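You operate a simulated robot arm through the tools that you are given. There is no shell and no other tool.

You run a simulated robot arm. Do the job below in one go: nothing can be reset, and whatever is moved stays where it is left.

JOB
Hose the sludge off the grating; hang up the nozzle, shut the tap. Set down upright: hose nozzle.

It is judged by the outcome, as a careful person would: the job done as asked, and still so three seconds after it is handed in. It fails if anything else is knocked over, pushed out of place, dropped, spilled or broken.

ROBOT AND FRAMES
A 7-joint arm with a two-finger parallel gripper, fixed in place. Base frame: the origin is at the foot of the arm, x ahead of it, y to its left, z up; the work surface is at about z = 300. Readings come in mm, degrees, newtons and seconds.
Its first joint turns from -149.0 to 149.0 degrees. Payload 3.5 kg.
Tool frame: the origin (TCP) lies between the finger pads and is the grasp point; the fingertips stand 23 mm ahead of it; z points along the fingers, y is the line along which they close. The gripper opens to 94 mm. The fingers are 38 mm wide and 10 mm thick; the gripper's body (54 by 96 mm) begins 39 mm behind the TCP.
Orientation is told as [roll, pitch, yaw] about the base's x, y, z axes, in that order, counted from this pose: with the fingers straight down and closing along the base's y, the tool's x points along the base's -x, its y along +y and its z along -z.

CONTROLS
- The arm moves only by the tool servo_tool. Its argument "deltas" is a list of rows, each a list of 7 numbers: the turn, a rotation vector about the base's x, y, z in units of 4 degrees (1.0 is 4 degrees), then the shift along the base's x, y, z in units of 50 mm (1.0 is 50 mm), then the finger opening in mm, from 0 to 94. In form: [[rx, ry, rz, x, y, z, gripper], ...]. A call has 1 to 20 rows; each row shifts and turns the commanded pose from where the row before left it. A call with a number of a shift or a turn outside -1 to 1 is refused whole. Each row takes 0.2 s and may step no farther than 50 mm and 8.6 degrees from the row before; otherwise, or with a gripper value out of range, the whole call is refused. Where a pose cannot be reached the arm comes as near as it can. A force on the tool above 40 N (or 10 N above the force at the start of the call, whichever is more), or a blocked arm, ends the call early, and 0.2 s more pass. The fingers move at their own pace (about 153 mm/s each) and stop on an object; they squeeze with about 29 N. The grip force told is the motor's: it shows also when the fingers shut on nothing. Time passes only in rows, and 0.2 s behind the last, so rows that do not move let the fingers close. It gives the time, the measured TCP pose, the force on the tool (base axes), the opening and the grip force at its end, in the units of the frame above (readings bear some noise), with the torque about the TCP (base axes, N m) and any sound that the robot's microphone picked up, and new pictures: "show" is both (left out), scene, wrist or none.
- Cameras (640 x 400 px; columns grow to the right, rows downward): "scene" is fixed at [400.4, -650.1, 1260]; the picture's right is [0.96, -0.29, 0.00], its down [-0.05, -0.17, -0.98] and it looks along [0.29, 0.94, -0.17] (base axes); focal length 317 px, centre (320, 200). "wrist" rides on the gripper at [86, 16, -74] in the tool frame; the picture's right is [-0.18, 0.98, 0.00], its down [-0.58, -0.11, -0.81] and it looks along [-0.79, -0.15, 0.59] (tool axes); focal length 243 px, centre (320, 200). There is no depth. A picture from a camera that has moved, and an enlarged one, comes with that camera's place and axes in the base frame and with its lens.
- inspect(camera, box): a new picture of the part [left, top, right, bottom] of that camera's present view, enlarged. No time passes.
- close_job(): hands the job in; it is judged then, once.

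Nothing tells you positions but the pictures and the camera data. Unless the task says otherwise, let go and move clear before handing in.

The tools are called after ">>>" as name(argument=value, ...) on one line, values as JSON. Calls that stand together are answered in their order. servo_tool: Moves the arm, as the interface text tells. Its arguments: {"type":"object","properties":{"deltas":{"type":"array"},"show":{"type":"string","enum":["both","scene","wrist","none"]}},"required":["deltas"]} The other tools are called the same way: inspect (camera, box) takes an enlarged picture of a part of a camera's view; close_job () hands the job in.

At the start:

```text
clock: 0.0
eef_pos: [487.1, 983.0, 1262.9]
orientation: [-0.1, 0.0, 0.0]
contact_force: [0.0, -0.9, -0.2]
torque: [0.02, 0.01, -0.06]
finger_gap: 94.0
grip_force: 0.1
```

scene: 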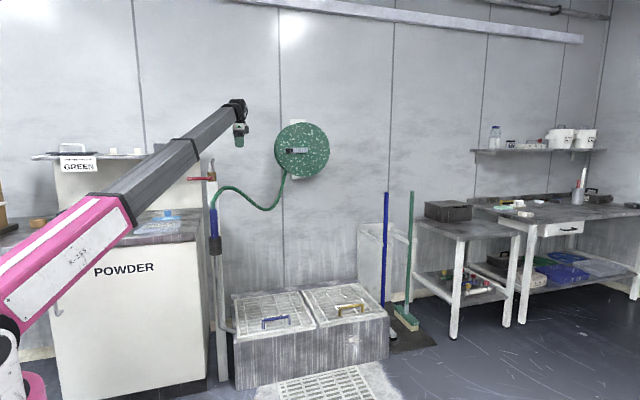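
wrist: 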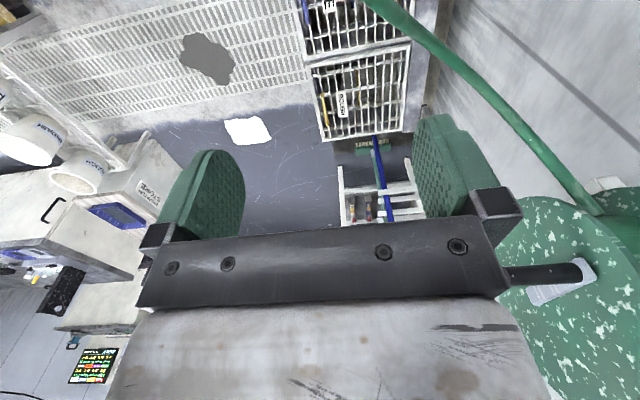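

I see a wash corner: a hose reel on the back wall, a green hose running to a blue nozzle/holder by a tap, and a grating with a sludge patch on the floor. I'll look closer before moving anything.

>>> inspect(camera="scene", box=[180, 90, 340, 190])

>>> inspect(camera="scene", box=[180, 180, 340, 280])

>>> inspect(camera="scene", box=[220, 270, 420, 400])

>>> inspect(camera="wrist", box=[0, 0, 320, 200])

>>> inspect(camera="wrist", box=[280, 0, 640, 225])

>>> inspect(camera="scene", box=[0, 120, 240, 270])

```text
4.00 times, centred on (260, 140) of scene
camera zoom: at [400.4, -650.1, 1260.0], right [0.96, -0.29, 0.0], down [-0.05, -0.17, -0.98], along [0.29, 0.94, -0.17], focal length 1269 px, centre (560, 440)
```

zoom: 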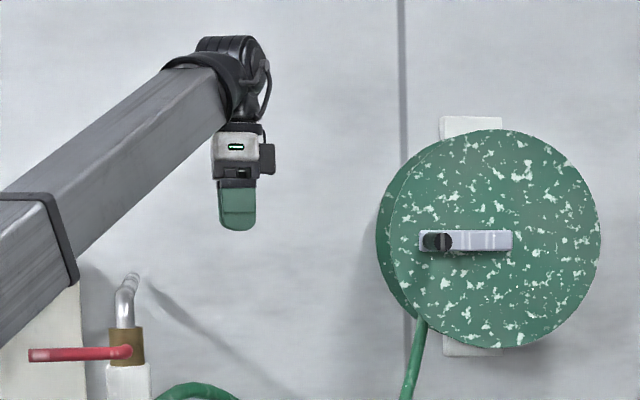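

```text
4.00 times, centred on (260, 230) of scene
camera zoom: at [400.4, -650.1, 1260.0], right [0.96, -0.29, 0.0], down [-0.05, -0.17, -0.98], along [0.29, 0.94, -0.17], focal length 1269 px, centre (560, 80)
```

zoom: 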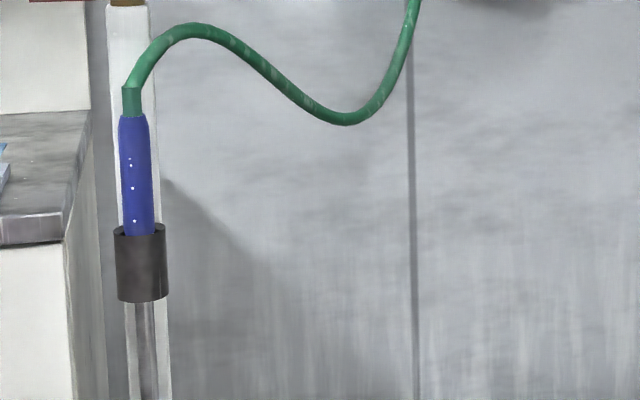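

```text
3.08 times, centred on (320, 335) of scene
camera zoom: at [400.4, -650.1, 1260.0], right [0.96, -0.29, 0.0], down [-0.05, -0.17, -0.98], along [0.29, 0.94, -0.17], focal length 976 px, centre (320, -215)
```

zoom: 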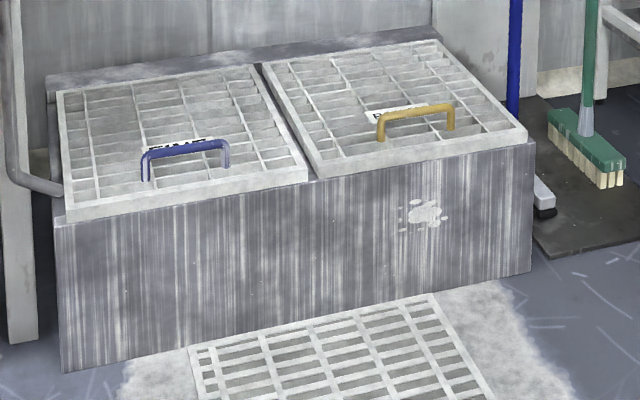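

```text
2.00 times, centred on (160, 100) of wrist
camera zoom: at [399.6, 999.8, 1337.1], right [0.18, 0.98, 0.0], down [0.58, -0.11, 0.81], along [0.79, -0.15, -0.59], focal length 485 px, centre (640, 400)
```

zoom: 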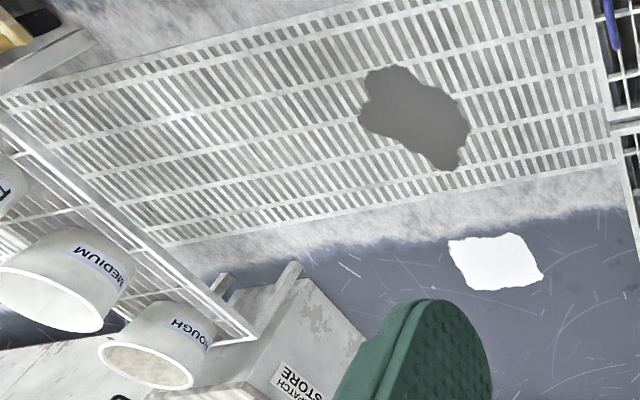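

```text
1.78 times, centred on (460, 112) of wrist
camera zoom: at [399.6, 999.8, 1337.1], right [0.18, 0.98, 0.0], down [0.58, -0.11, 0.81], along [0.79, -0.15, -0.59], focal length 431 px, centre (71, 356)
```

zoom: 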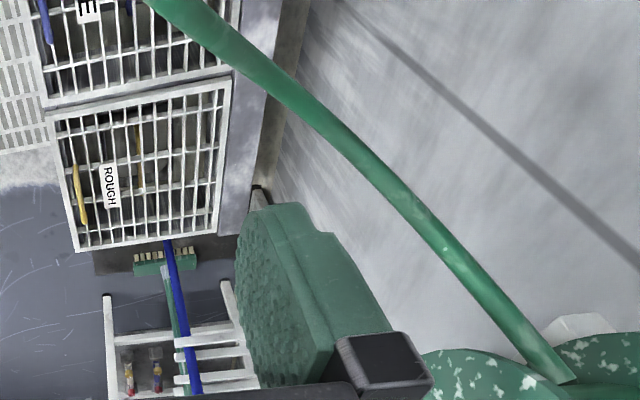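

```text
2.67 times, centred on (120, 195) of scene
camera zoom: at [400.4, -650.1, 1260.0], right [0.96, -0.29, 0.0], down [-0.05, -0.17, -0.98], along [0.29, 0.94, -0.17], focal length 846 px, centre (853, 213)
```

zoom: 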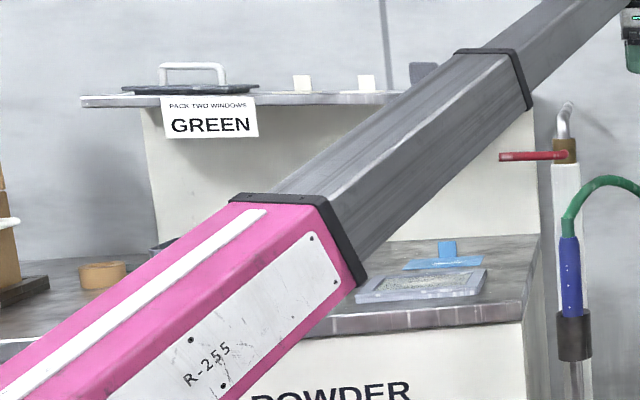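

The nozzle (blue, tip down) sits in a dark holster on the tap post at roughly (350, 950), red lever on top at about z 1110, and the sludge is at about (858, 322) on the floor grating. I'll zoom in further on the lever, holster and cabinet edge.

>>> inspect(camera="scene", box=[180, 150, 260, 200])

>>> inspect(camera="scene", box=[180, 200, 260, 250])

>>> inspect(camera="scene", box=[140, 240, 300, 400])

>>> inspect(camera="wrist", box=[160, 10, 260, 90])

>>> inspect(camera="scene", box=[400, 100, 640, 300])

```text
8.00 times, centred on (220, 175) of scene
camera zoom: at [400.4, -650.1, 1260.0], right [0.96, -0.29, 0.0], down [-0.05, -0.17, -0.98], along [0.29, 0.94, -0.17], focal length 2538 px, centre (1120, 400)
```

zoom: 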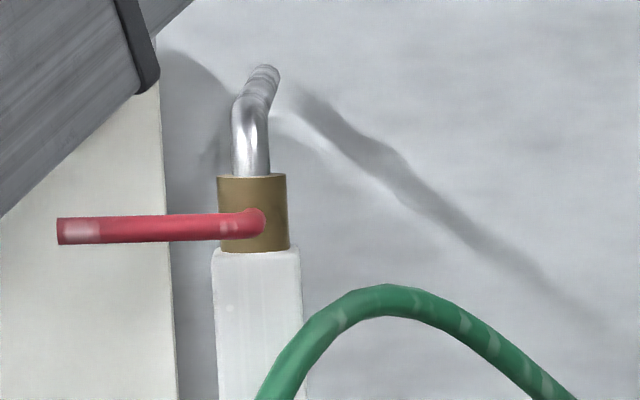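

```text
8.00 times, centred on (220, 225) of scene
camera zoom: at [400.4, -650.1, 1260.0], right [0.96, -0.29, 0.0], down [-0.05, -0.17, -0.98], along [0.29, 0.94, -0.17], focal length 2538 px, centre (1120, 0)
```

zoom: 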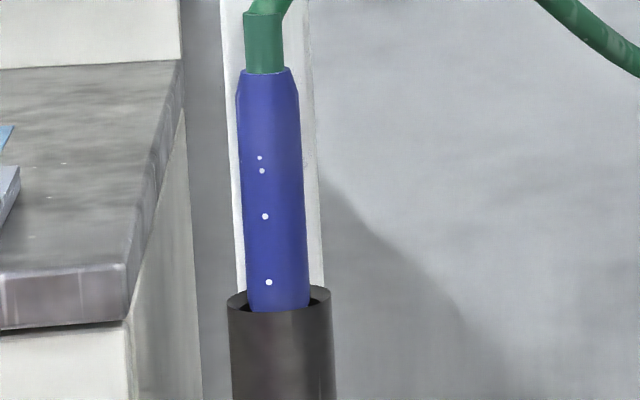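

```text
2.50 times, centred on (220, 320) of scene
camera zoom: at [400.4, -650.1, 1260.0], right [0.96, -0.29, 0.0], down [-0.05, -0.17, -0.98], along [0.29, 0.94, -0.17], focal length 793 px, centre (570, -100)
```

zoom: 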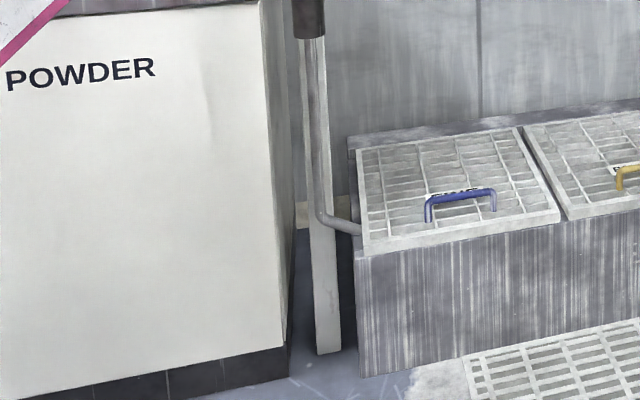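

```text
5.00 times, centred on (210, 50) of wrist
camera zoom: at [399.6, 999.8, 1337.1], right [0.18, 0.98, 0.0], down [0.58, -0.11, 0.81], along [0.79, -0.15, -0.59], focal length 1213 px, centre (870, 950)
```

zoom: 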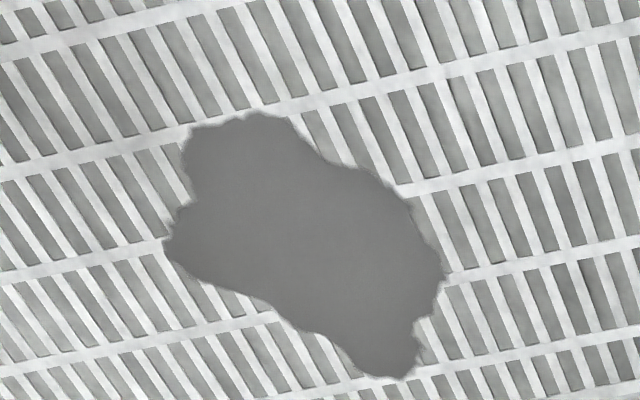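

```text
2.00 times, centred on (520, 200) of scene
camera zoom: at [400.4, -650.1, 1260.0], right [0.96, -0.29, 0.0], down [-0.05, -0.17, -0.98], along [0.29, 0.94, -0.17], focal length 634 px, centre (-80, 200)
```

zoom: 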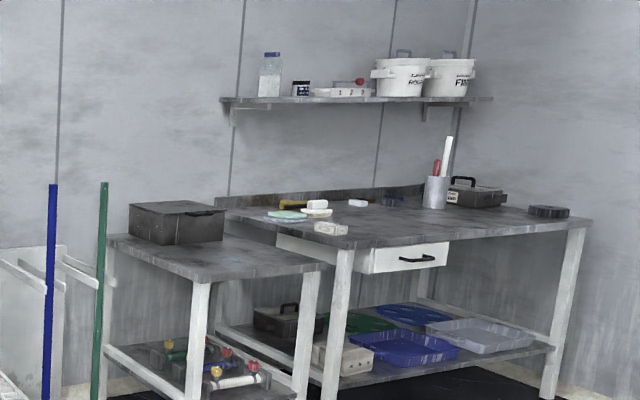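

The lever sits across the vertical pipe (looks shut), standing proud of the valve body towards the room, and the holster drains by a pipe into the separator box. I'll back the arm away from the wall and turn the tool horizontal, facing +y with the camera on top.

>>> servo_tool(deltas=[[0, 0, 0, 0, -0.6, 0, 94], [0, 0, 0, 0, -0.7, 0, 94], [0, 0, 0, 0, -0.7, 0, 94], [0, 0, 0, 0, -0.7, 0, 94], [0.96, 0.96, -0.96, -0.1, -0.25, -0.15, 94], [0.96, 0.96, -0.96, -0.1, -0.25, -0.15, 94], [0.96, 0.96, -0.96, -0.1, -0.25, -0.15, 94], [0.96, 0.96, -0.96, -0.1, -0.25, -0.15, 94], [0.96, 0.96, -0.96, -0.1, -0.25, -0.15, 94], [0.96, 0.96, -0.96, -0.1, -0.25, -0.15, 94], [0.96, 0.96, -0.96, -0.1, -0.25, -0.15, 94], [0.96, 0.96, -0.96, -0.1, -0.25, -0.15, 94]])

```text
clock: 2.6
eef_pos: [452.9, 753.8, 1187.5]
orientation: [24.2, 36.8, -24.3]
contact_force: [0.6, -0.2, 0.2]
torque: [0.01, -0.01, -0.02]
finger_gap: 94.2
grip_force: 0.0
out of reach, approached as far as the arm can: row 3, 4
camera wrist: at [420.8, 750.4, 1298.4], right [0.72, 0.66, 0.21], down [0.62, -0.75, 0.21], along [0.3, -0.02, -0.95], focal length 243 px, centre (320, 200)
```

scene: 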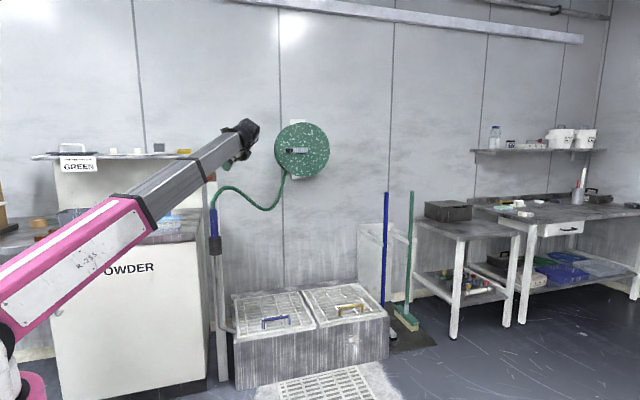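
wrist: 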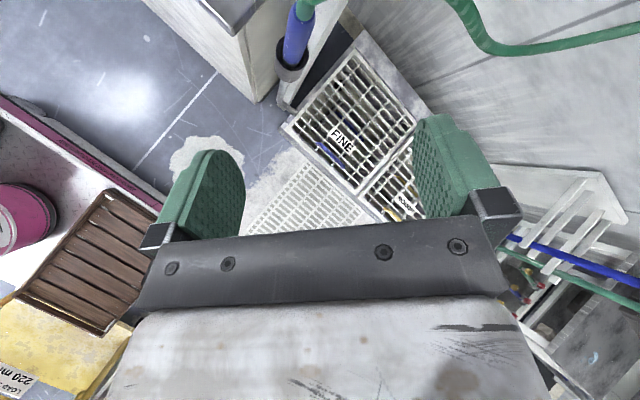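

The turn is going well; nozzle and holster now appear in the wrist view. I'll finish the turn and come to stand off in front of the post.

>>> servo_tool(deltas=[[0.964, 0.964, -0.964, -0.15, -0.2, -0.1, 94], [0.964, 0.964, -0.964, -0.15, -0.2, -0.1, 94], [0.964, 0.964, -0.964, -0.15, -0.2, -0.1, 94], [0.964, 0.964, -0.964, -0.15, -0.2, -0.1, 94], [0.964, 0.964, -0.964, -0.15, -0.2, -0.1, 94], [0.964, 0.964, -0.964, -0.15, -0.2, -0.1, 94], [0.964, 0.964, -0.964, -0.15, -0.2, -0.1, 94], [0.964, 0.964, -0.964, -0.15, -0.2, -0.1, 94], [0.964, 0.964, -0.964, -0.15, -0.2, -0.1, 94], [0.964, 0.964, -0.964, -0.15, -0.2, -0.1, 94], [0, 0, 0, 0, 0, 0, 94]])

```text
clock: 5.0
eef_pos: [376.3, 653.9, 1137.8]
orientation: [-122.3, 89.9, 147.5]
contact_force: [-0.2, -0.1, 1.1]
torque: [-0.01, 0.02, 0.0]
finger_gap: 94.3
grip_force: 0.0
camera wrist: at [391.2, 580.2, 1224.1], right [0.98, 0.0, -0.19], down [-0.11, -0.81, -0.58], along [-0.15, 0.59, -0.79], focal length 243 px, centre (320, 200)
```

scene: 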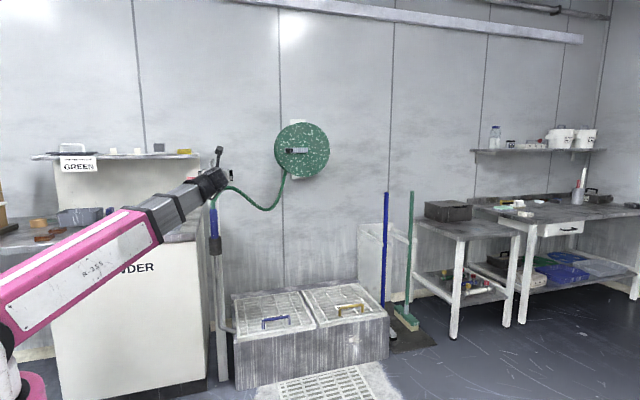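
wrist: 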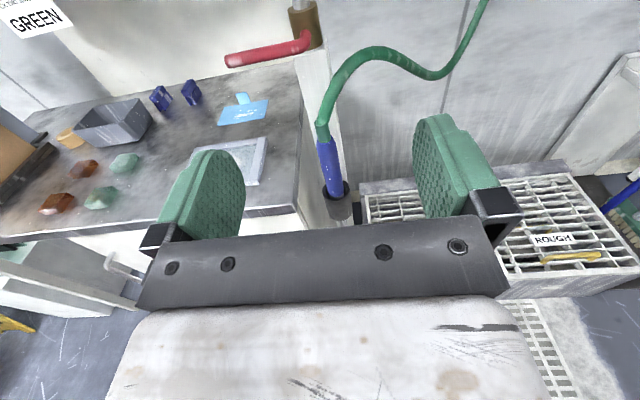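

The tool is horizontal now, and I can see tap, hose, nozzle and holster from above. I'll zoom in on the lever and nozzle to triangulate.

>>> inspect(camera="wrist", box=[210, 0, 370, 100])

>>> inspect(camera="wrist", box=[270, 100, 430, 230])

>>> inspect(camera="scene", box=[180, 140, 260, 190])

```text
4.00 times, centred on (290, 50) of wrist
camera zoom: at [391.2, 580.2, 1224.1], right [0.98, 0.0, -0.19], down [-0.11, -0.81, -0.58], along [-0.15, 0.59, -0.79], focal length 970 px, centre (440, 800)
```

zoom: 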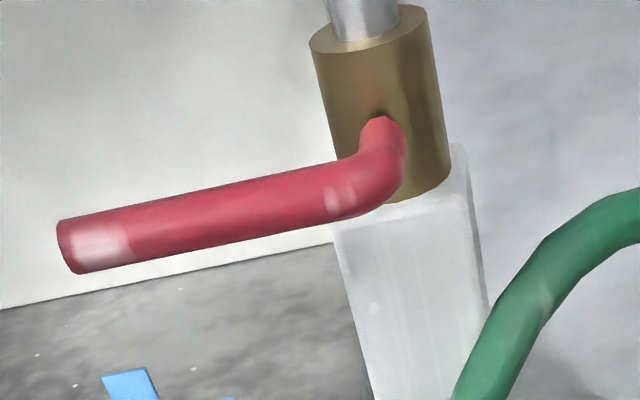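

```text
3.08 times, centred on (350, 165) of wrist
camera zoom: at [391.2, 580.2, 1224.1], right [0.98, 0.0, -0.19], down [-0.11, -0.81, -0.58], along [-0.15, 0.59, -0.79], focal length 746 px, centre (228, 308)
```

zoom: 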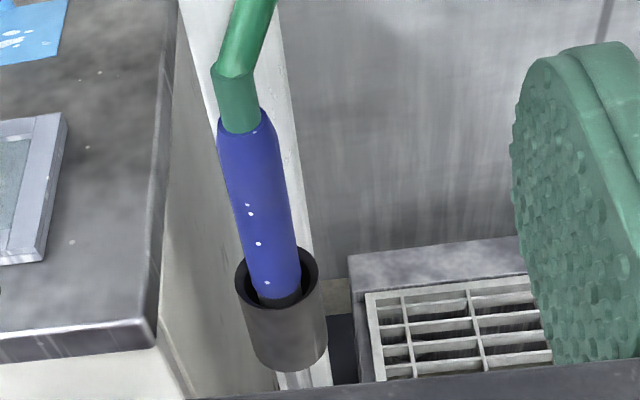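

```text
8.00 times, centred on (220, 165) of scene
camera zoom: at [400.4, -650.1, 1260.0], right [0.96, -0.29, 0.0], down [-0.05, -0.17, -0.98], along [0.29, 0.94, -0.17], focal length 2538 px, centre (1120, 480)
```

zoom: 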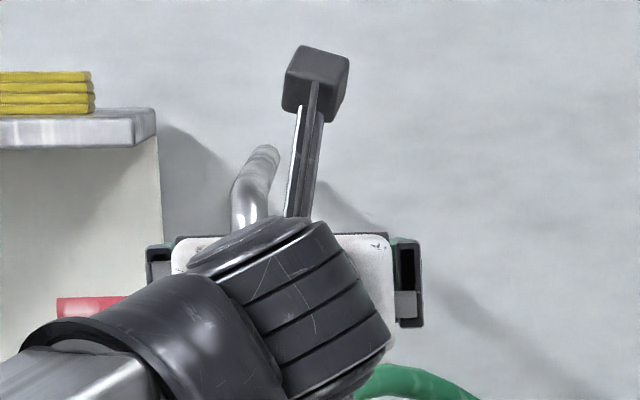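

Triangulated: lever rod at y≈915, tip (244, 915, 1104), pivot about (348, –, 1105), turning in the vertical plane; nozzle axis about (350, 895), from z≈825 (holster rim) to 965. I'll roll the tool 90° so the fingers straddle the lever, and come close for a look.

>>> servo_tool(deltas=[[0, -1, 0, -0.1, 0, -0.03, 60], [0, -1, 0, -0.1, 0, -0.03, 60], [0, -1, 0, -0.1, 0, -0.03, 60], [0, -1, 0, -0.1, 0, -0.03, 60], [0, -1, 0, -0.1, 0, -0.03, 60], [0, -1, 0, -0.1, 0.1, -0.03, 60], [0, -1, 0, -0.1, 0.1, -0.03, 60], [0, -1, 0, -0.1, 0.1, -0.03, 60], [0, -1, 0, -0.1, 0.1, -0.03, 60], [0, -1, 0, -0.1, 0.1, -0.03, 60], [0, -1, 0, -0.1, 0.1, -0.03, 60], [0, -1, 0, -0.1, 0.1, -0.03, 60], [0, -1, 0, -0.1, 0.1, -0.03, 60], [0, -1, 0, -0.1, 0.1, -0.03, 60], [0, -1, 0, -0.1, 0.1, -0.03, 60], [0, -1, 0, -0.1, 0.1, -0.03, 60], [0, -1, 0, -0.1, 0.1, -0.03, 60], [0, -1, 0, -0.1, 0.1, -0.03, 60], [0, -1, 0, -0.1, 0.1, -0.03, 60], [0, -1, 0, -0.1, 0.1, -0.03, 60]])

>>> servo_tool(deltas=[[0, -1, 0, -0.1, 0.3, 0, 60], [0, -1, 0, -0.1, 0.3, 0, 60], [0, -0.5, 0, -0.05, 0.3, 0, 60], [0, 0, 0, 0, 0, 0, 60]])

```text
clock: 9.2
eef_pos: [276.4, 729.9, 1107.4]
orientation: [89.9, 9.8, 0.1]
contact_force: [-0.7, -0.3, -0.4]
torque: [-0.01, 0.03, -0.01]
finger_gap: 60.1
grip_force: 0.1
camera wrist: at [192.6, 655.6, 1138.3], right [0.35, 0.0, 0.94], down [0.55, -0.81, -0.21], along [0.76, 0.59, -0.28], focal length 243 px, centre (320, 200)
```

scene: 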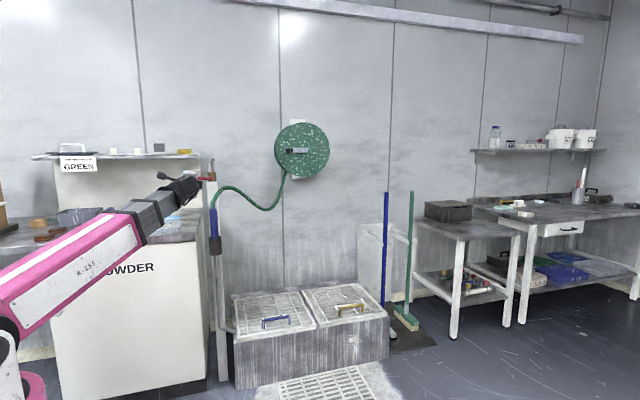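
wrist: 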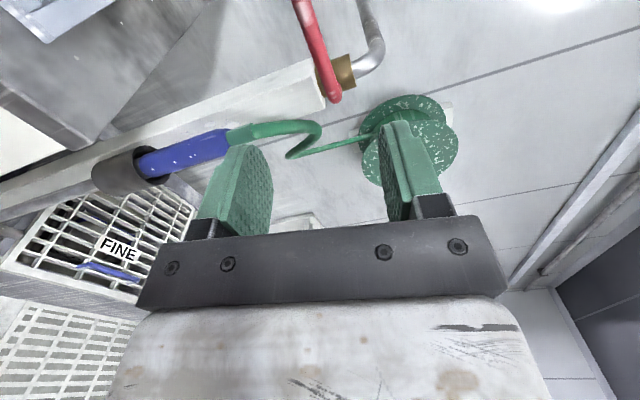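

```text
clock: 10.2
eef_pos: [264.0, 774.5, 1108.2]
orientation: [90.0, 0.0, 0.1]
contact_force: [-0.3, 0.5, 0.2]
torque: [0.01, 0.01, 0.01]
finger_gap: 60.0
grip_force: 0.0
camera wrist: at [176.0, 700.8, 1123.6], right [0.18, 0.0, 0.98], down [0.58, -0.81, -0.11], along [0.79, 0.59, -0.15], focal length 243 px, centre (320, 200)
```

scene: 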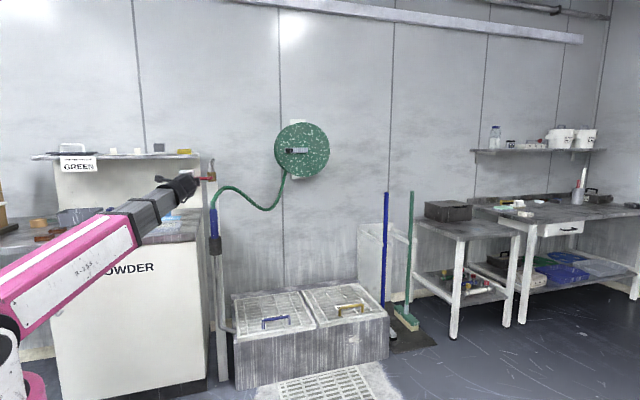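
wrist: 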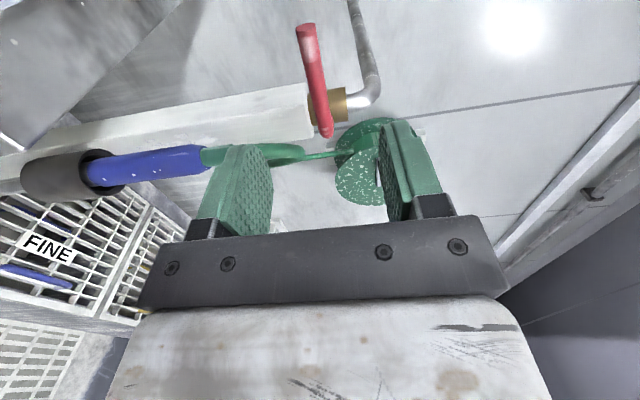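

The lever is confirmed at z≈1101, y≈915, in line with the open fingers. I'll advance around it, then narrow the fingers to cage the rod.

>>> servo_tool(deltas=[[0, 0, 0, 0, 0.4, -0.07, 60], [0, 0, 0, 0, 0.4, -0.07, 60], [0, 0, 0, 0, 0.4, 0, 60], [0, 0, 0, 0, 0.4, 0, 60], [0, 0, 0, 0, 0.4, 0, 60], [0, 0, 0, 0, 0.3, 0, 60], [0, 0, 0, 0, 0.23, 0, 60], [0, 0, 0, 0, 0, 0, 60]])

```text
clock: 12.0
eef_pos: [264.0, 901.2, 1101.3]
orientation: [89.9, -0.1, 0.0]
contact_force: [0.5, 0.2, 0.4]
torque: [0.03, 0.02, -0.01]
finger_gap: 60.2
grip_force: 0.1
camera wrist: at [175.9, 827.1, 1117.0], right [0.18, 0.0, 0.98], down [0.58, -0.81, -0.11], along [0.79, 0.59, -0.15], focal length 243 px, centre (320, 200)
```

scene: 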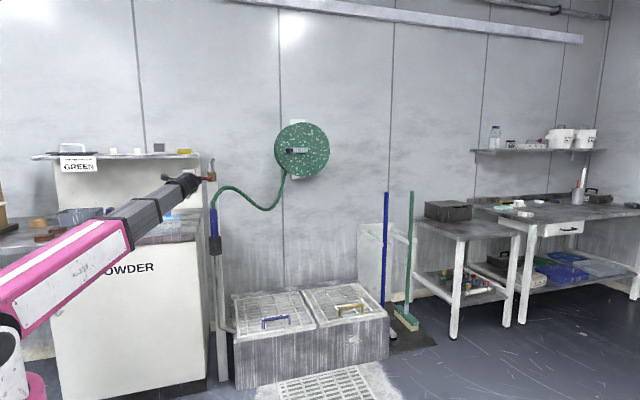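
wrist: 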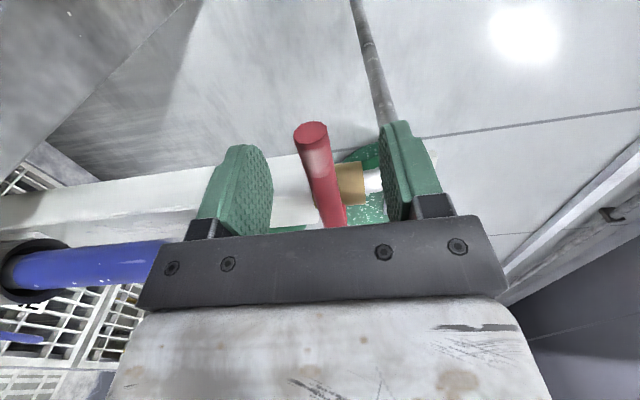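

The rod lies between the fingers. I'll narrow the gap to cage it and turn it gently upwards (towards in line with the pipe) to see if that opens the tap.

>>> servo_tool(deltas=[[0, 0, 0, 0, 0, 0, 24], [0, 0, 0, 0, 0, 0, 24], [0, 1, 0, 0.004, 0, 0.113, 24], [0, 1, 0, 0.012, 0, 0.112, 24], [0, 1, 0, 0.02, 0, 0.111, 24], [0, 1, 0, 0.027, 0, 0.11, 24], [0, 1, 0, 0.035, 0, 0.108, 24], [0, 1, 0, 0.042, 0, 0.105, 24]])

```text
clock: 13.8
eef_pos: [270.5, 900.2, 1134.3]
orientation: [90.1, 24.1, 0.0]
contact_force: [-0.5, -1.2, -1.0]
torque: [0.01, 0.01, 0.0]
finger_gap: 24.5
grip_force: 0.8
camera wrist: at [197.0, 827.0, 1183.7], right [0.57, 0.0, 0.82], down [0.49, -0.81, -0.34], along [0.66, 0.59, -0.46], focal length 243 px, centre (320, 200)
```

scene: 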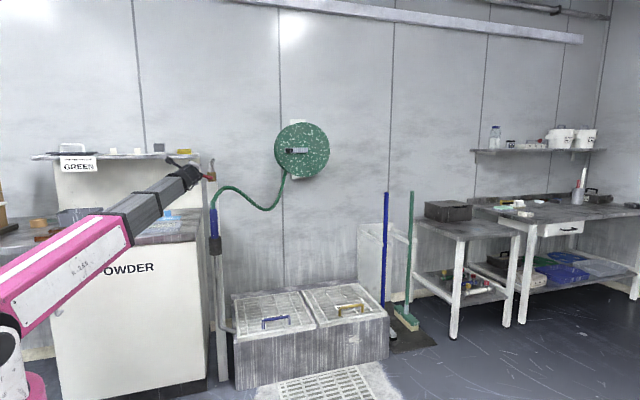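
wrist: 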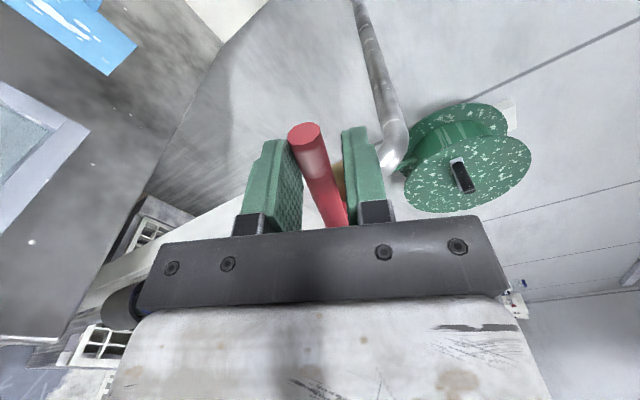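

The lever follows upward with almost no resistance. I'll carry on along the arc to nearly vertical.

>>> servo_tool(deltas=[[0, 1, 0, 0.0496, 0, 0.1016, 24], [0, 1, 0, 0.0565, 0, 0.0979, 24], [0, 1, 0, 0.0632, 0, 0.0937, 24], [0, 1, 0, 0.0696, 0, 0.0891, 24], [0, 1, 0, 0.0757, 0, 0.084, 24], [0, 1, 0, 0.0813, 0, 0.0785, 24], [0, 1, 0, 0.0866, 0, 0.0727, 24], [0, 1, 0, 0.0915, 0, 0.0665, 24]], show="wrist")

>>> servo_tool(deltas=[[0, 1, 0, 0.0959, 0, 0.0599, 24], [0, 1, 0, 0.0998, 0, 0.0531, 24], [0, 1, 0, 0.1033, 0, 0.046, 24], [0, 1, 0, 0.1063, 0, 0.0387, 24], [0, 1, 0, 0.1087, 0, 0.0312, 24], [0, 1, 0, 0.1106, 0, 0.0235, 24], [0, 1, 0, 0.112, 0, 0.0157, 24], [0, 1, 0, 0.1128, 0, 0.0079, 24], [0, 0, 0, 0, 0, 0, 24]])

```text
clock: 15.6
eef_pos: [300.5, 900.7, 1166.8]
orientation: [90.1, 56.1, 0.0]
contact_force: [-1.4, 1.3, 0.3]
torque: [-0.02, -0.03, 0.01]
finger_gap: 24.3
grip_force: 0.5
camera wrist: at [263.7, 826.6, 1248.2], right [0.92, 0.0, 0.39], down [0.23, -0.81, -0.54], along [0.32, 0.59, -0.74], focal length 243 px, centre (320, 200)
```

wrist: 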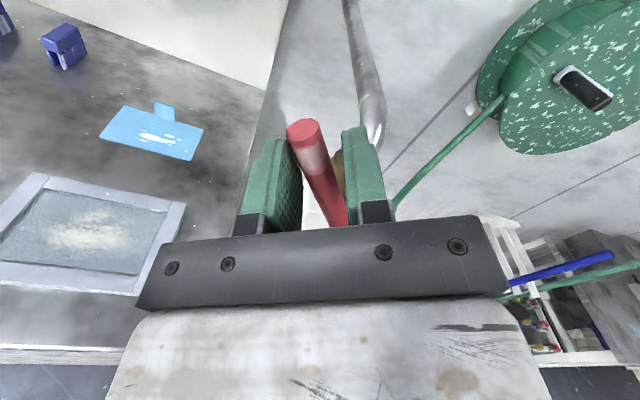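

```text
clock: 17.6
eef_pos: [342.8, 901.4, 1181.1]
orientation: [90.8, 88.1, 0.7]
contact_force: [-0.8, -0.1, 0.0]
torque: [0.03, -0.03, 0.02]
finger_gap: 24.0
grip_force: 0.3
camera wrist: at [354.3, 826.6, 1268.4], right [0.99, 0.0, -0.15], down [-0.09, -0.81, -0.59], along [-0.12, 0.59, -0.8], focal length 243 px, centre (320, 200)
```

scene: 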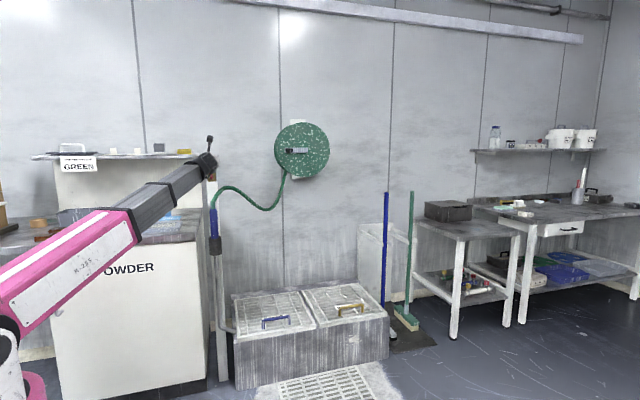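
wrist: 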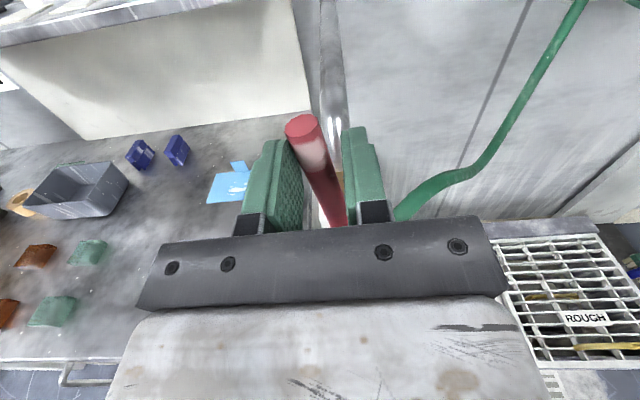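

The lever is nearly vertical and nothing is heard yet. I'll nudge a little further until it stops.

>>> servo_tool(deltas=[[0, 0.8, 0, 0.09, 0, 0, 24], [0, 0.5, 0, 0.06, 0, 0, 24], [0, 0, 0, 0.04, 0, 0, 24], [0, 0, 0, 0, 0, 0, 24]])

>>> inspect(camera="scene", box=[180, 180, 340, 340])

```text
clock: 18.6
eef_pos: [351.3, 900.3, 1182.8]
orientation: [-90.4, 86.7, 179.6]
contact_force: [-0.9, 0.0, -0.3]
torque: [-0.02, 0.01, -0.01]
finger_gap: 23.9
grip_force: 0.2
camera wrist: at [371.2, 827.0, 1266.9], right [0.97, 0.0, -0.24], down [-0.14, -0.81, -0.57], along [-0.19, 0.59, -0.78], focal length 243 px, centre (320, 200)
```

scene: 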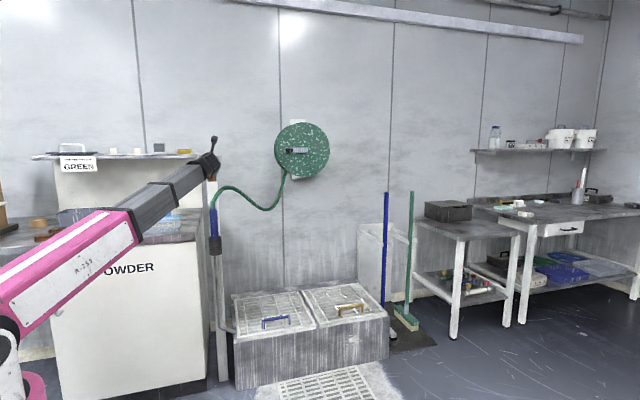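
wrist: 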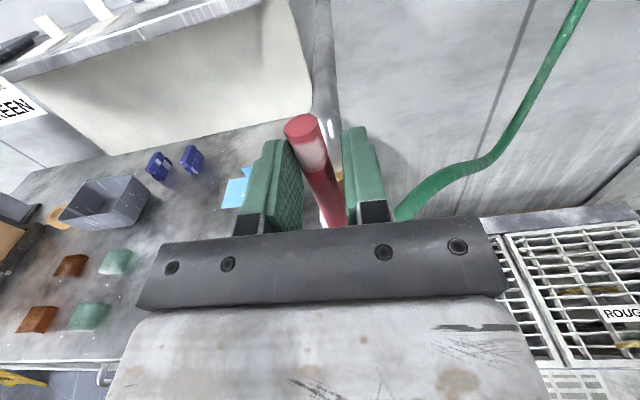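

```text
2.50 times, centred on (260, 260) of scene
camera zoom: at [400.4, -650.1, 1260.0], right [0.96, -0.29, 0.0], down [-0.05, -0.17, -0.98], along [0.29, 0.94, -0.17], focal length 793 px, centre (470, 50)
```

zoom: 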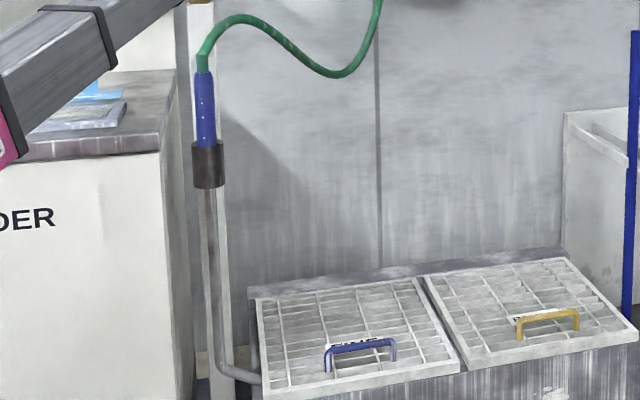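

No stop felt yet at about 93°. I'll go a few degrees more to find the end stop.

>>> servo_tool(deltas=[[0, 1, 0, 0.11, 0, -0.008, 24], [0, 1, 0, 0.11, 0, -0.016, 24], [0, 0, 0, 0, 0, 0, 24]])

>>> inspect(camera="wrist", box=[200, 60, 440, 240])

>>> inspect(camera="scene", box=[180, 140, 260, 190])

```text
clock: 19.4
eef_pos: [359.0, 901.1, 1179.6]
orientation: [-89.0, 78.8, -178.7]
contact_force: [-30.8, -1.8, -11.4]
torque: [0.08, -0.82, 0.48]
finger_gap: 36.2
grip_force: 14.2
camera wrist: at [390.4, 827.5, 1261.4], right [0.93, 0.0, -0.37], down [-0.22, -0.81, -0.55], along [-0.3, 0.59, -0.75], focal length 243 px, centre (320, 200)
```

scene: 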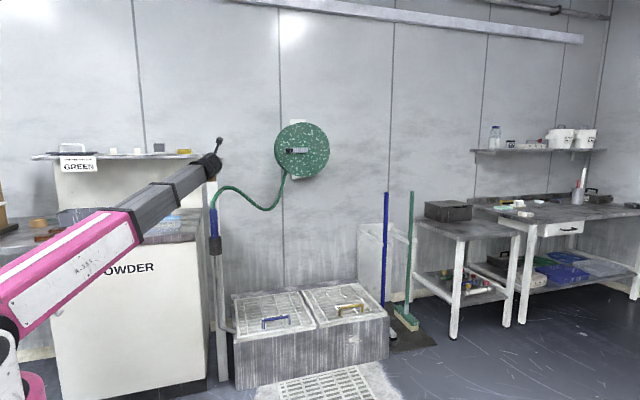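
wrist: 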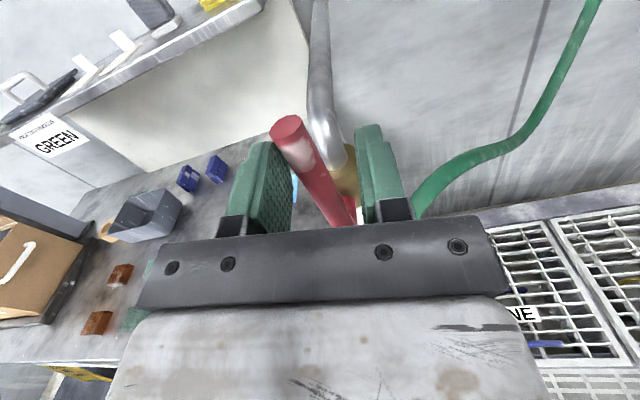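

```text
2.22 times, centred on (320, 150) of wrist
camera zoom: at [390.4, 827.5, 1261.4], right [0.93, 0.0, -0.37], down [-0.22, -0.81, -0.55], along [-0.3, 0.59, -0.75], focal length 539 px, centre (320, 311)
```

zoom: 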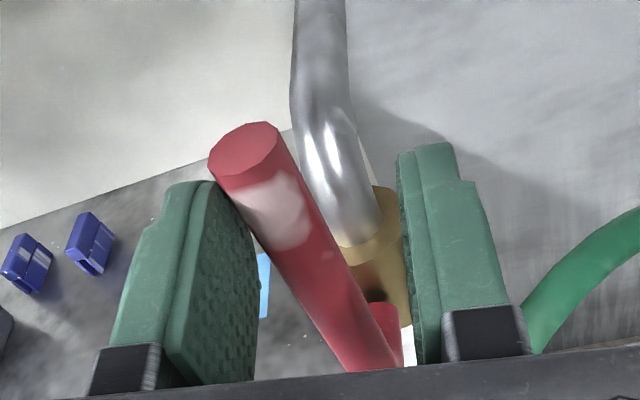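

```text
8.00 times, centred on (220, 165) of scene
camera zoom: at [400.4, -650.1, 1260.0], right [0.96, -0.29, 0.0], down [-0.05, -0.17, -0.98], along [0.29, 0.94, -0.17], focal length 2538 px, centre (1120, 480)
```

zoom: 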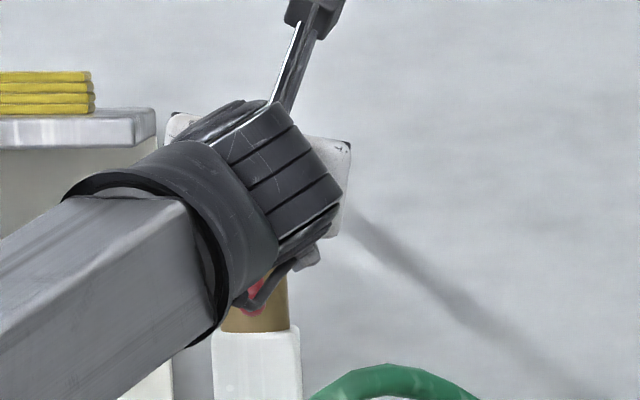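

Stop found: the lever is now against its upright limit (about 90°, in line with the pipe). I'll relax the push, open the fingers and back straight out.

>>> servo_tool(deltas=[[0, -1, 0, -0.12, 0, 0, 40], [0, -1, 0, -0.1, 0, 0, 50], [0, -0.5, 0, 0, 0, 0, 60], [0, 0, 0, 0, 0, 0, 60], [0, 0, 0, 0, -0.4, 0, 60], [0, 0, 0, 0, -0.6, 0, 60], [0, 0, 0, 0, -0.8, 0, 60], [0, 0, 0, 0, -0.8, 0, 60], [0, 0, 0, 0, -0.4, 0, 60], [0, 0, 0, 0, 0, 0, 60]])

>>> inspect(camera="wrist", box=[240, 0, 440, 220])

```text
clock: 21.6
eef_pos: [351.6, 750.2, 1180.0]
orientation: [-90.6, 88.7, 179.3]
contact_force: [0.0, -0.1, 0.2]
torque: [0.0, 0.0, 0.01]
finger_gap: 59.8
grip_force: 0.1
camera wrist: at [368.6, 676.5, 1266.6], right [0.98, 0.0, -0.21], down [-0.12, -0.81, -0.58], along [-0.17, 0.59, -0.79], focal length 243 px, centre (320, 200)
```

scene: 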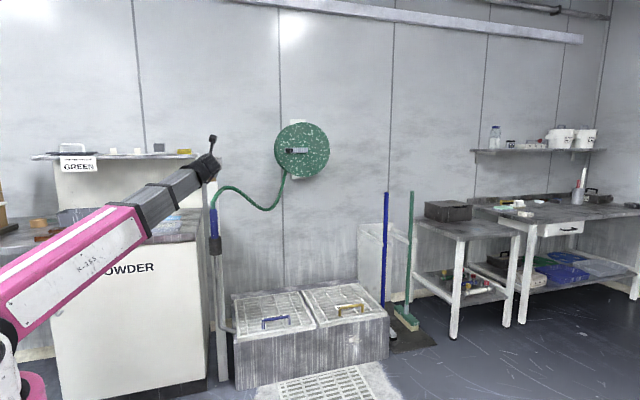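
wrist: 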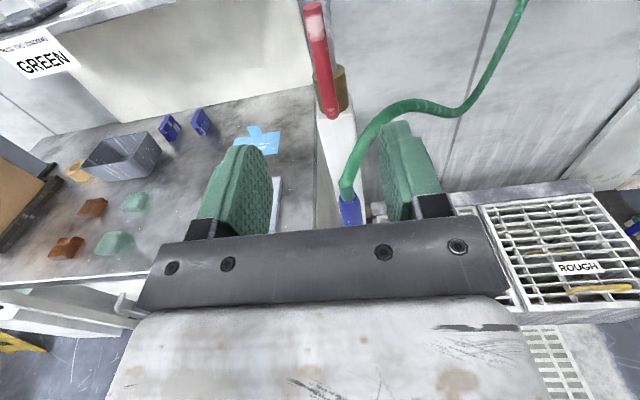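

```text
1.82 times, centred on (340, 110) of wrist
camera zoom: at [368.6, 676.5, 1266.6], right [0.98, 0.0, -0.21], down [-0.12, -0.81, -0.58], along [-0.17, 0.59, -0.79], focal length 441 px, centre (284, 364)
```

zoom: 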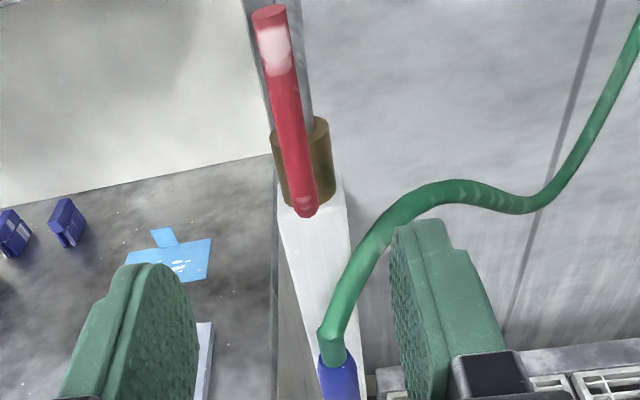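

Lever is upright. Now I'll lower to nozzle height in front of the holster, fingers open, and check alignment.

>>> servo_tool(deltas=[[0, -0.3, 0, 0, 0, -0.7, 80], [0, 0, 0, 0, 0, -0.8, 80], [0, 0, 0, 0, 0, -0.8, 80], [0, 0, 0, 0, 0, -0.8, 80], [0, 0, 0, 0, 0, -0.8, 80], [0, 0, 0, 0, 0, -0.8, 80], [0, 0, 0, 0, 0, -0.6, 80], [0, 0, 0, 0, 0, -0.3, 80], [0, 0, 0, 0, 0, 0, 80]])

```text
clock: 23.6
eef_pos: [352.2, 751.2, 899.5]
orientation: [-133.6, 89.9, 136.3]
contact_force: [0.2, 0.9, -0.1]
torque: [0.0, -0.01, 0.0]
finger_gap: 79.9
grip_force: 0.1
camera wrist: at [367.2, 676.9, 986.6], right [0.98, 0.0, -0.18], down [-0.11, -0.81, -0.58], along [-0.15, 0.59, -0.79], focal length 243 px, centre (320, 200)
```

scene: 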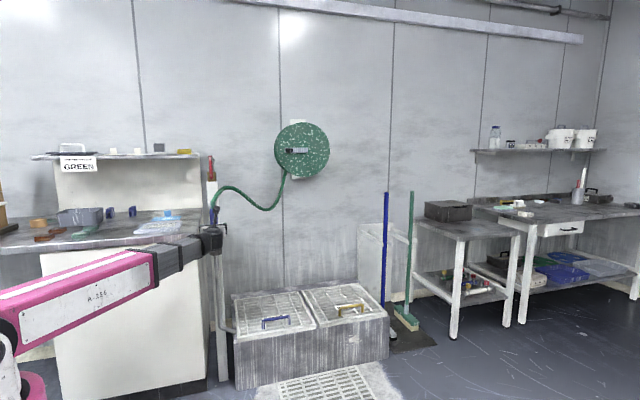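
wrist: 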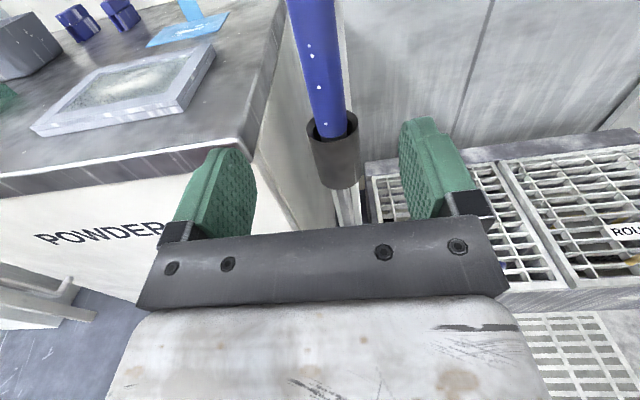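

The nozzle lines up between the fingers (x≈351, y≈895). I'll advance until the pads straddle it.

>>> servo_tool(deltas=[[0, 0, 0, 0, 0.5, 0, 80], [0, 0, 0, 0, 0.5, 0, 80], [0, 0, 0, 0, 0.5, 0, 80], [0, 0, 0, 0, 0.5, 0, 80], [0, 0, 0, 0, 0.4, 0, 80], [0, 0, 0, 0, 0.3, 0, 80], [0, 0, 0, 0, 0.1, 0, 80], [0, 0, 0, 0, 0, 0, 80]])

>>> inspect(camera="wrist", box=[160, 0, 500, 240])

```text
clock: 25.4
eef_pos: [351.3, 891.8, 900.3]
orientation: [-112.2, 89.9, 157.8]
contact_force: [-0.9, 0.4, -0.1]
torque: [-0.01, -0.01, -0.03]
finger_gap: 79.8
grip_force: 0.1
camera wrist: at [366.6, 817.0, 986.6], right [0.98, 0.0, -0.18], down [-0.11, -0.81, -0.58], along [-0.15, 0.59, -0.79], focal length 243 px, centre (320, 200)
```

scene: 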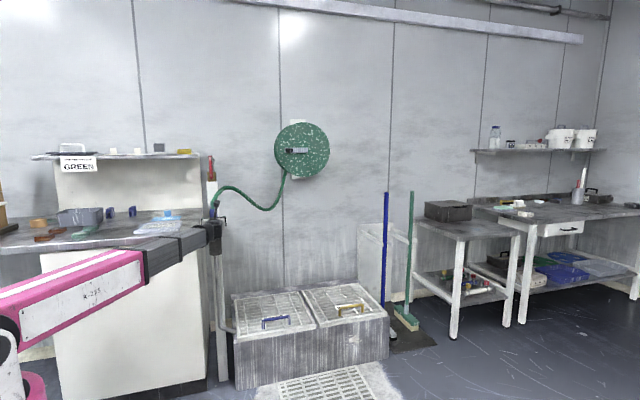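
wrist: 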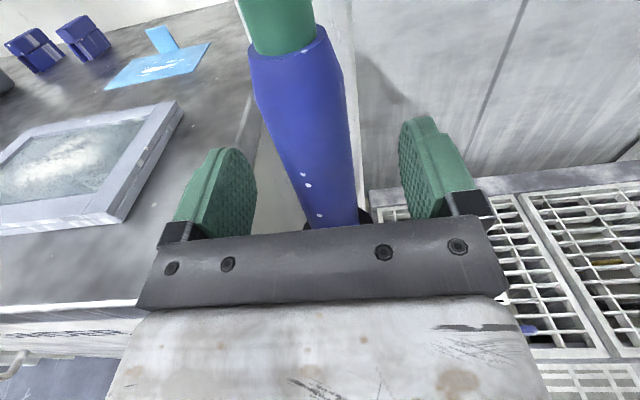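

```text
1.67 times, centred on (330, 120) of wrist
camera zoom: at [366.6, 817.0, 986.6], right [0.98, 0.0, -0.18], down [-0.11, -0.81, -0.58], along [-0.15, 0.59, -0.79], focal length 404 px, centre (303, 333)
```

zoom: 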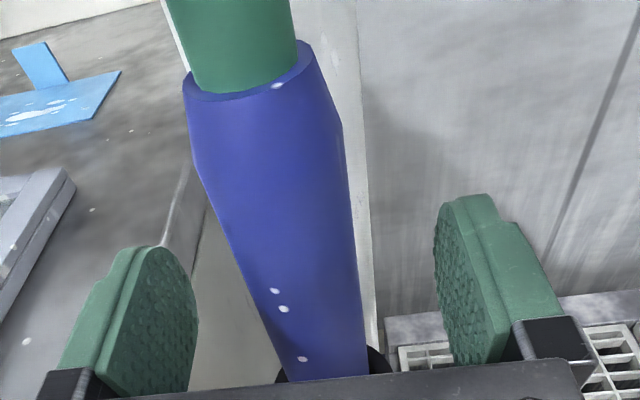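

The nozzle stands between the pads. I'll close on it.

>>> servo_tool(deltas=[[0, 0, 0, 0, 0, 0, 45], [0, 0, 0, 0, 0, 0, 30], [0, 0, 0, 0, 0, 0, 20], [0, 0, 0, 0, 0, 0, 20]], show="wrist")

```text
clock: 26.4
eef_pos: [352.1, 891.0, 900.0]
orientation: [-105.3, 89.9, 164.6]
contact_force: [1.7, 0.9, 0.7]
torque: [-0.04, -0.88, -0.37]
finger_gap: 31.0
grip_force: 28.4
camera wrist: at [366.6, 816.8, 986.5], right [0.98, 0.0, -0.19], down [-0.11, -0.81, -0.58], along [-0.15, 0.59, -0.79], focal length 243 px, centre (320, 200)
```

wrist: 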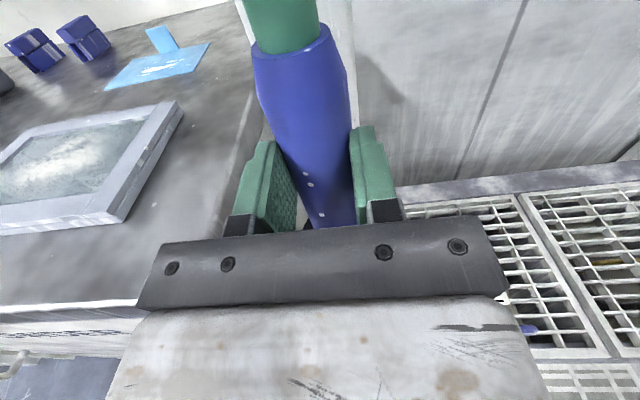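

Firm grip (gap 31 mm). I'll lift straight up a little and see whether it comes free and whether water runs.

>>> servo_tool(deltas=[[0, 0, 0, 0, 0, 0.2, 20], [0, 0, 0, 0, 0, 0.3, 20], [0, 0, 0, 0, 0, 0.3, 20], [0, 0, 0, 0, 0, 0.3, 20], [0, 0, 0, 0, 0, 0.3, 20]])

>>> inspect(camera="scene", box=[180, 150, 300, 270])

```text
clock: 27.6
eef_pos: [351.4, 891.8, 972.2]
orientation: [-112.7, 89.9, 157.2]
contact_force: [-0.1, -0.2, -2.5]
torque: [-0.03, -0.01, -0.01]
finger_gap: 35.1
grip_force: 29.3
camera wrist: at [366.1, 816.7, 1057.3], right [0.98, 0.0, -0.19], down [-0.11, -0.81, -0.58], along [-0.15, 0.59, -0.79], focal length 243 px, centre (320, 200)
```

scene: 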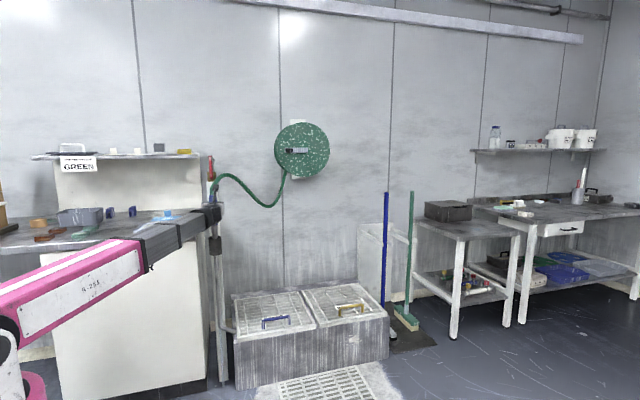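
wrist: 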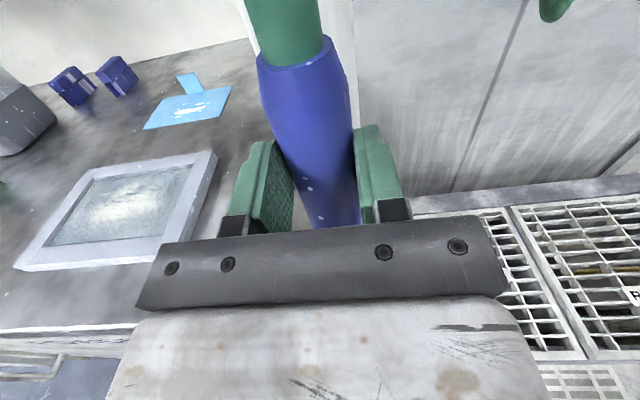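

```text
3.33 times, centred on (240, 210) of scene
camera zoom: at [400.4, -650.1, 1260.0], right [0.96, -0.29, 0.0], down [-0.05, -0.17, -0.98], along [0.29, 0.94, -0.17], focal length 1058 px, centre (587, 167)
```

zoom: 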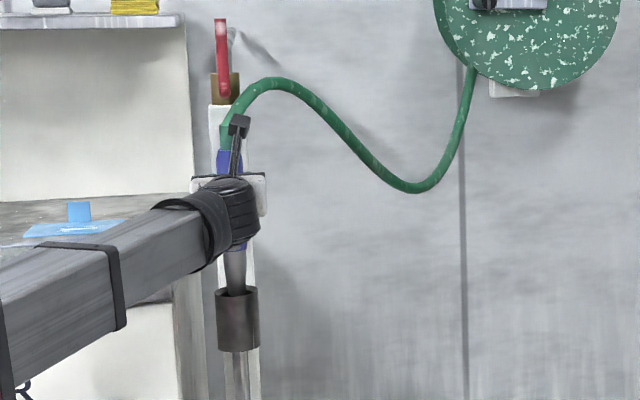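

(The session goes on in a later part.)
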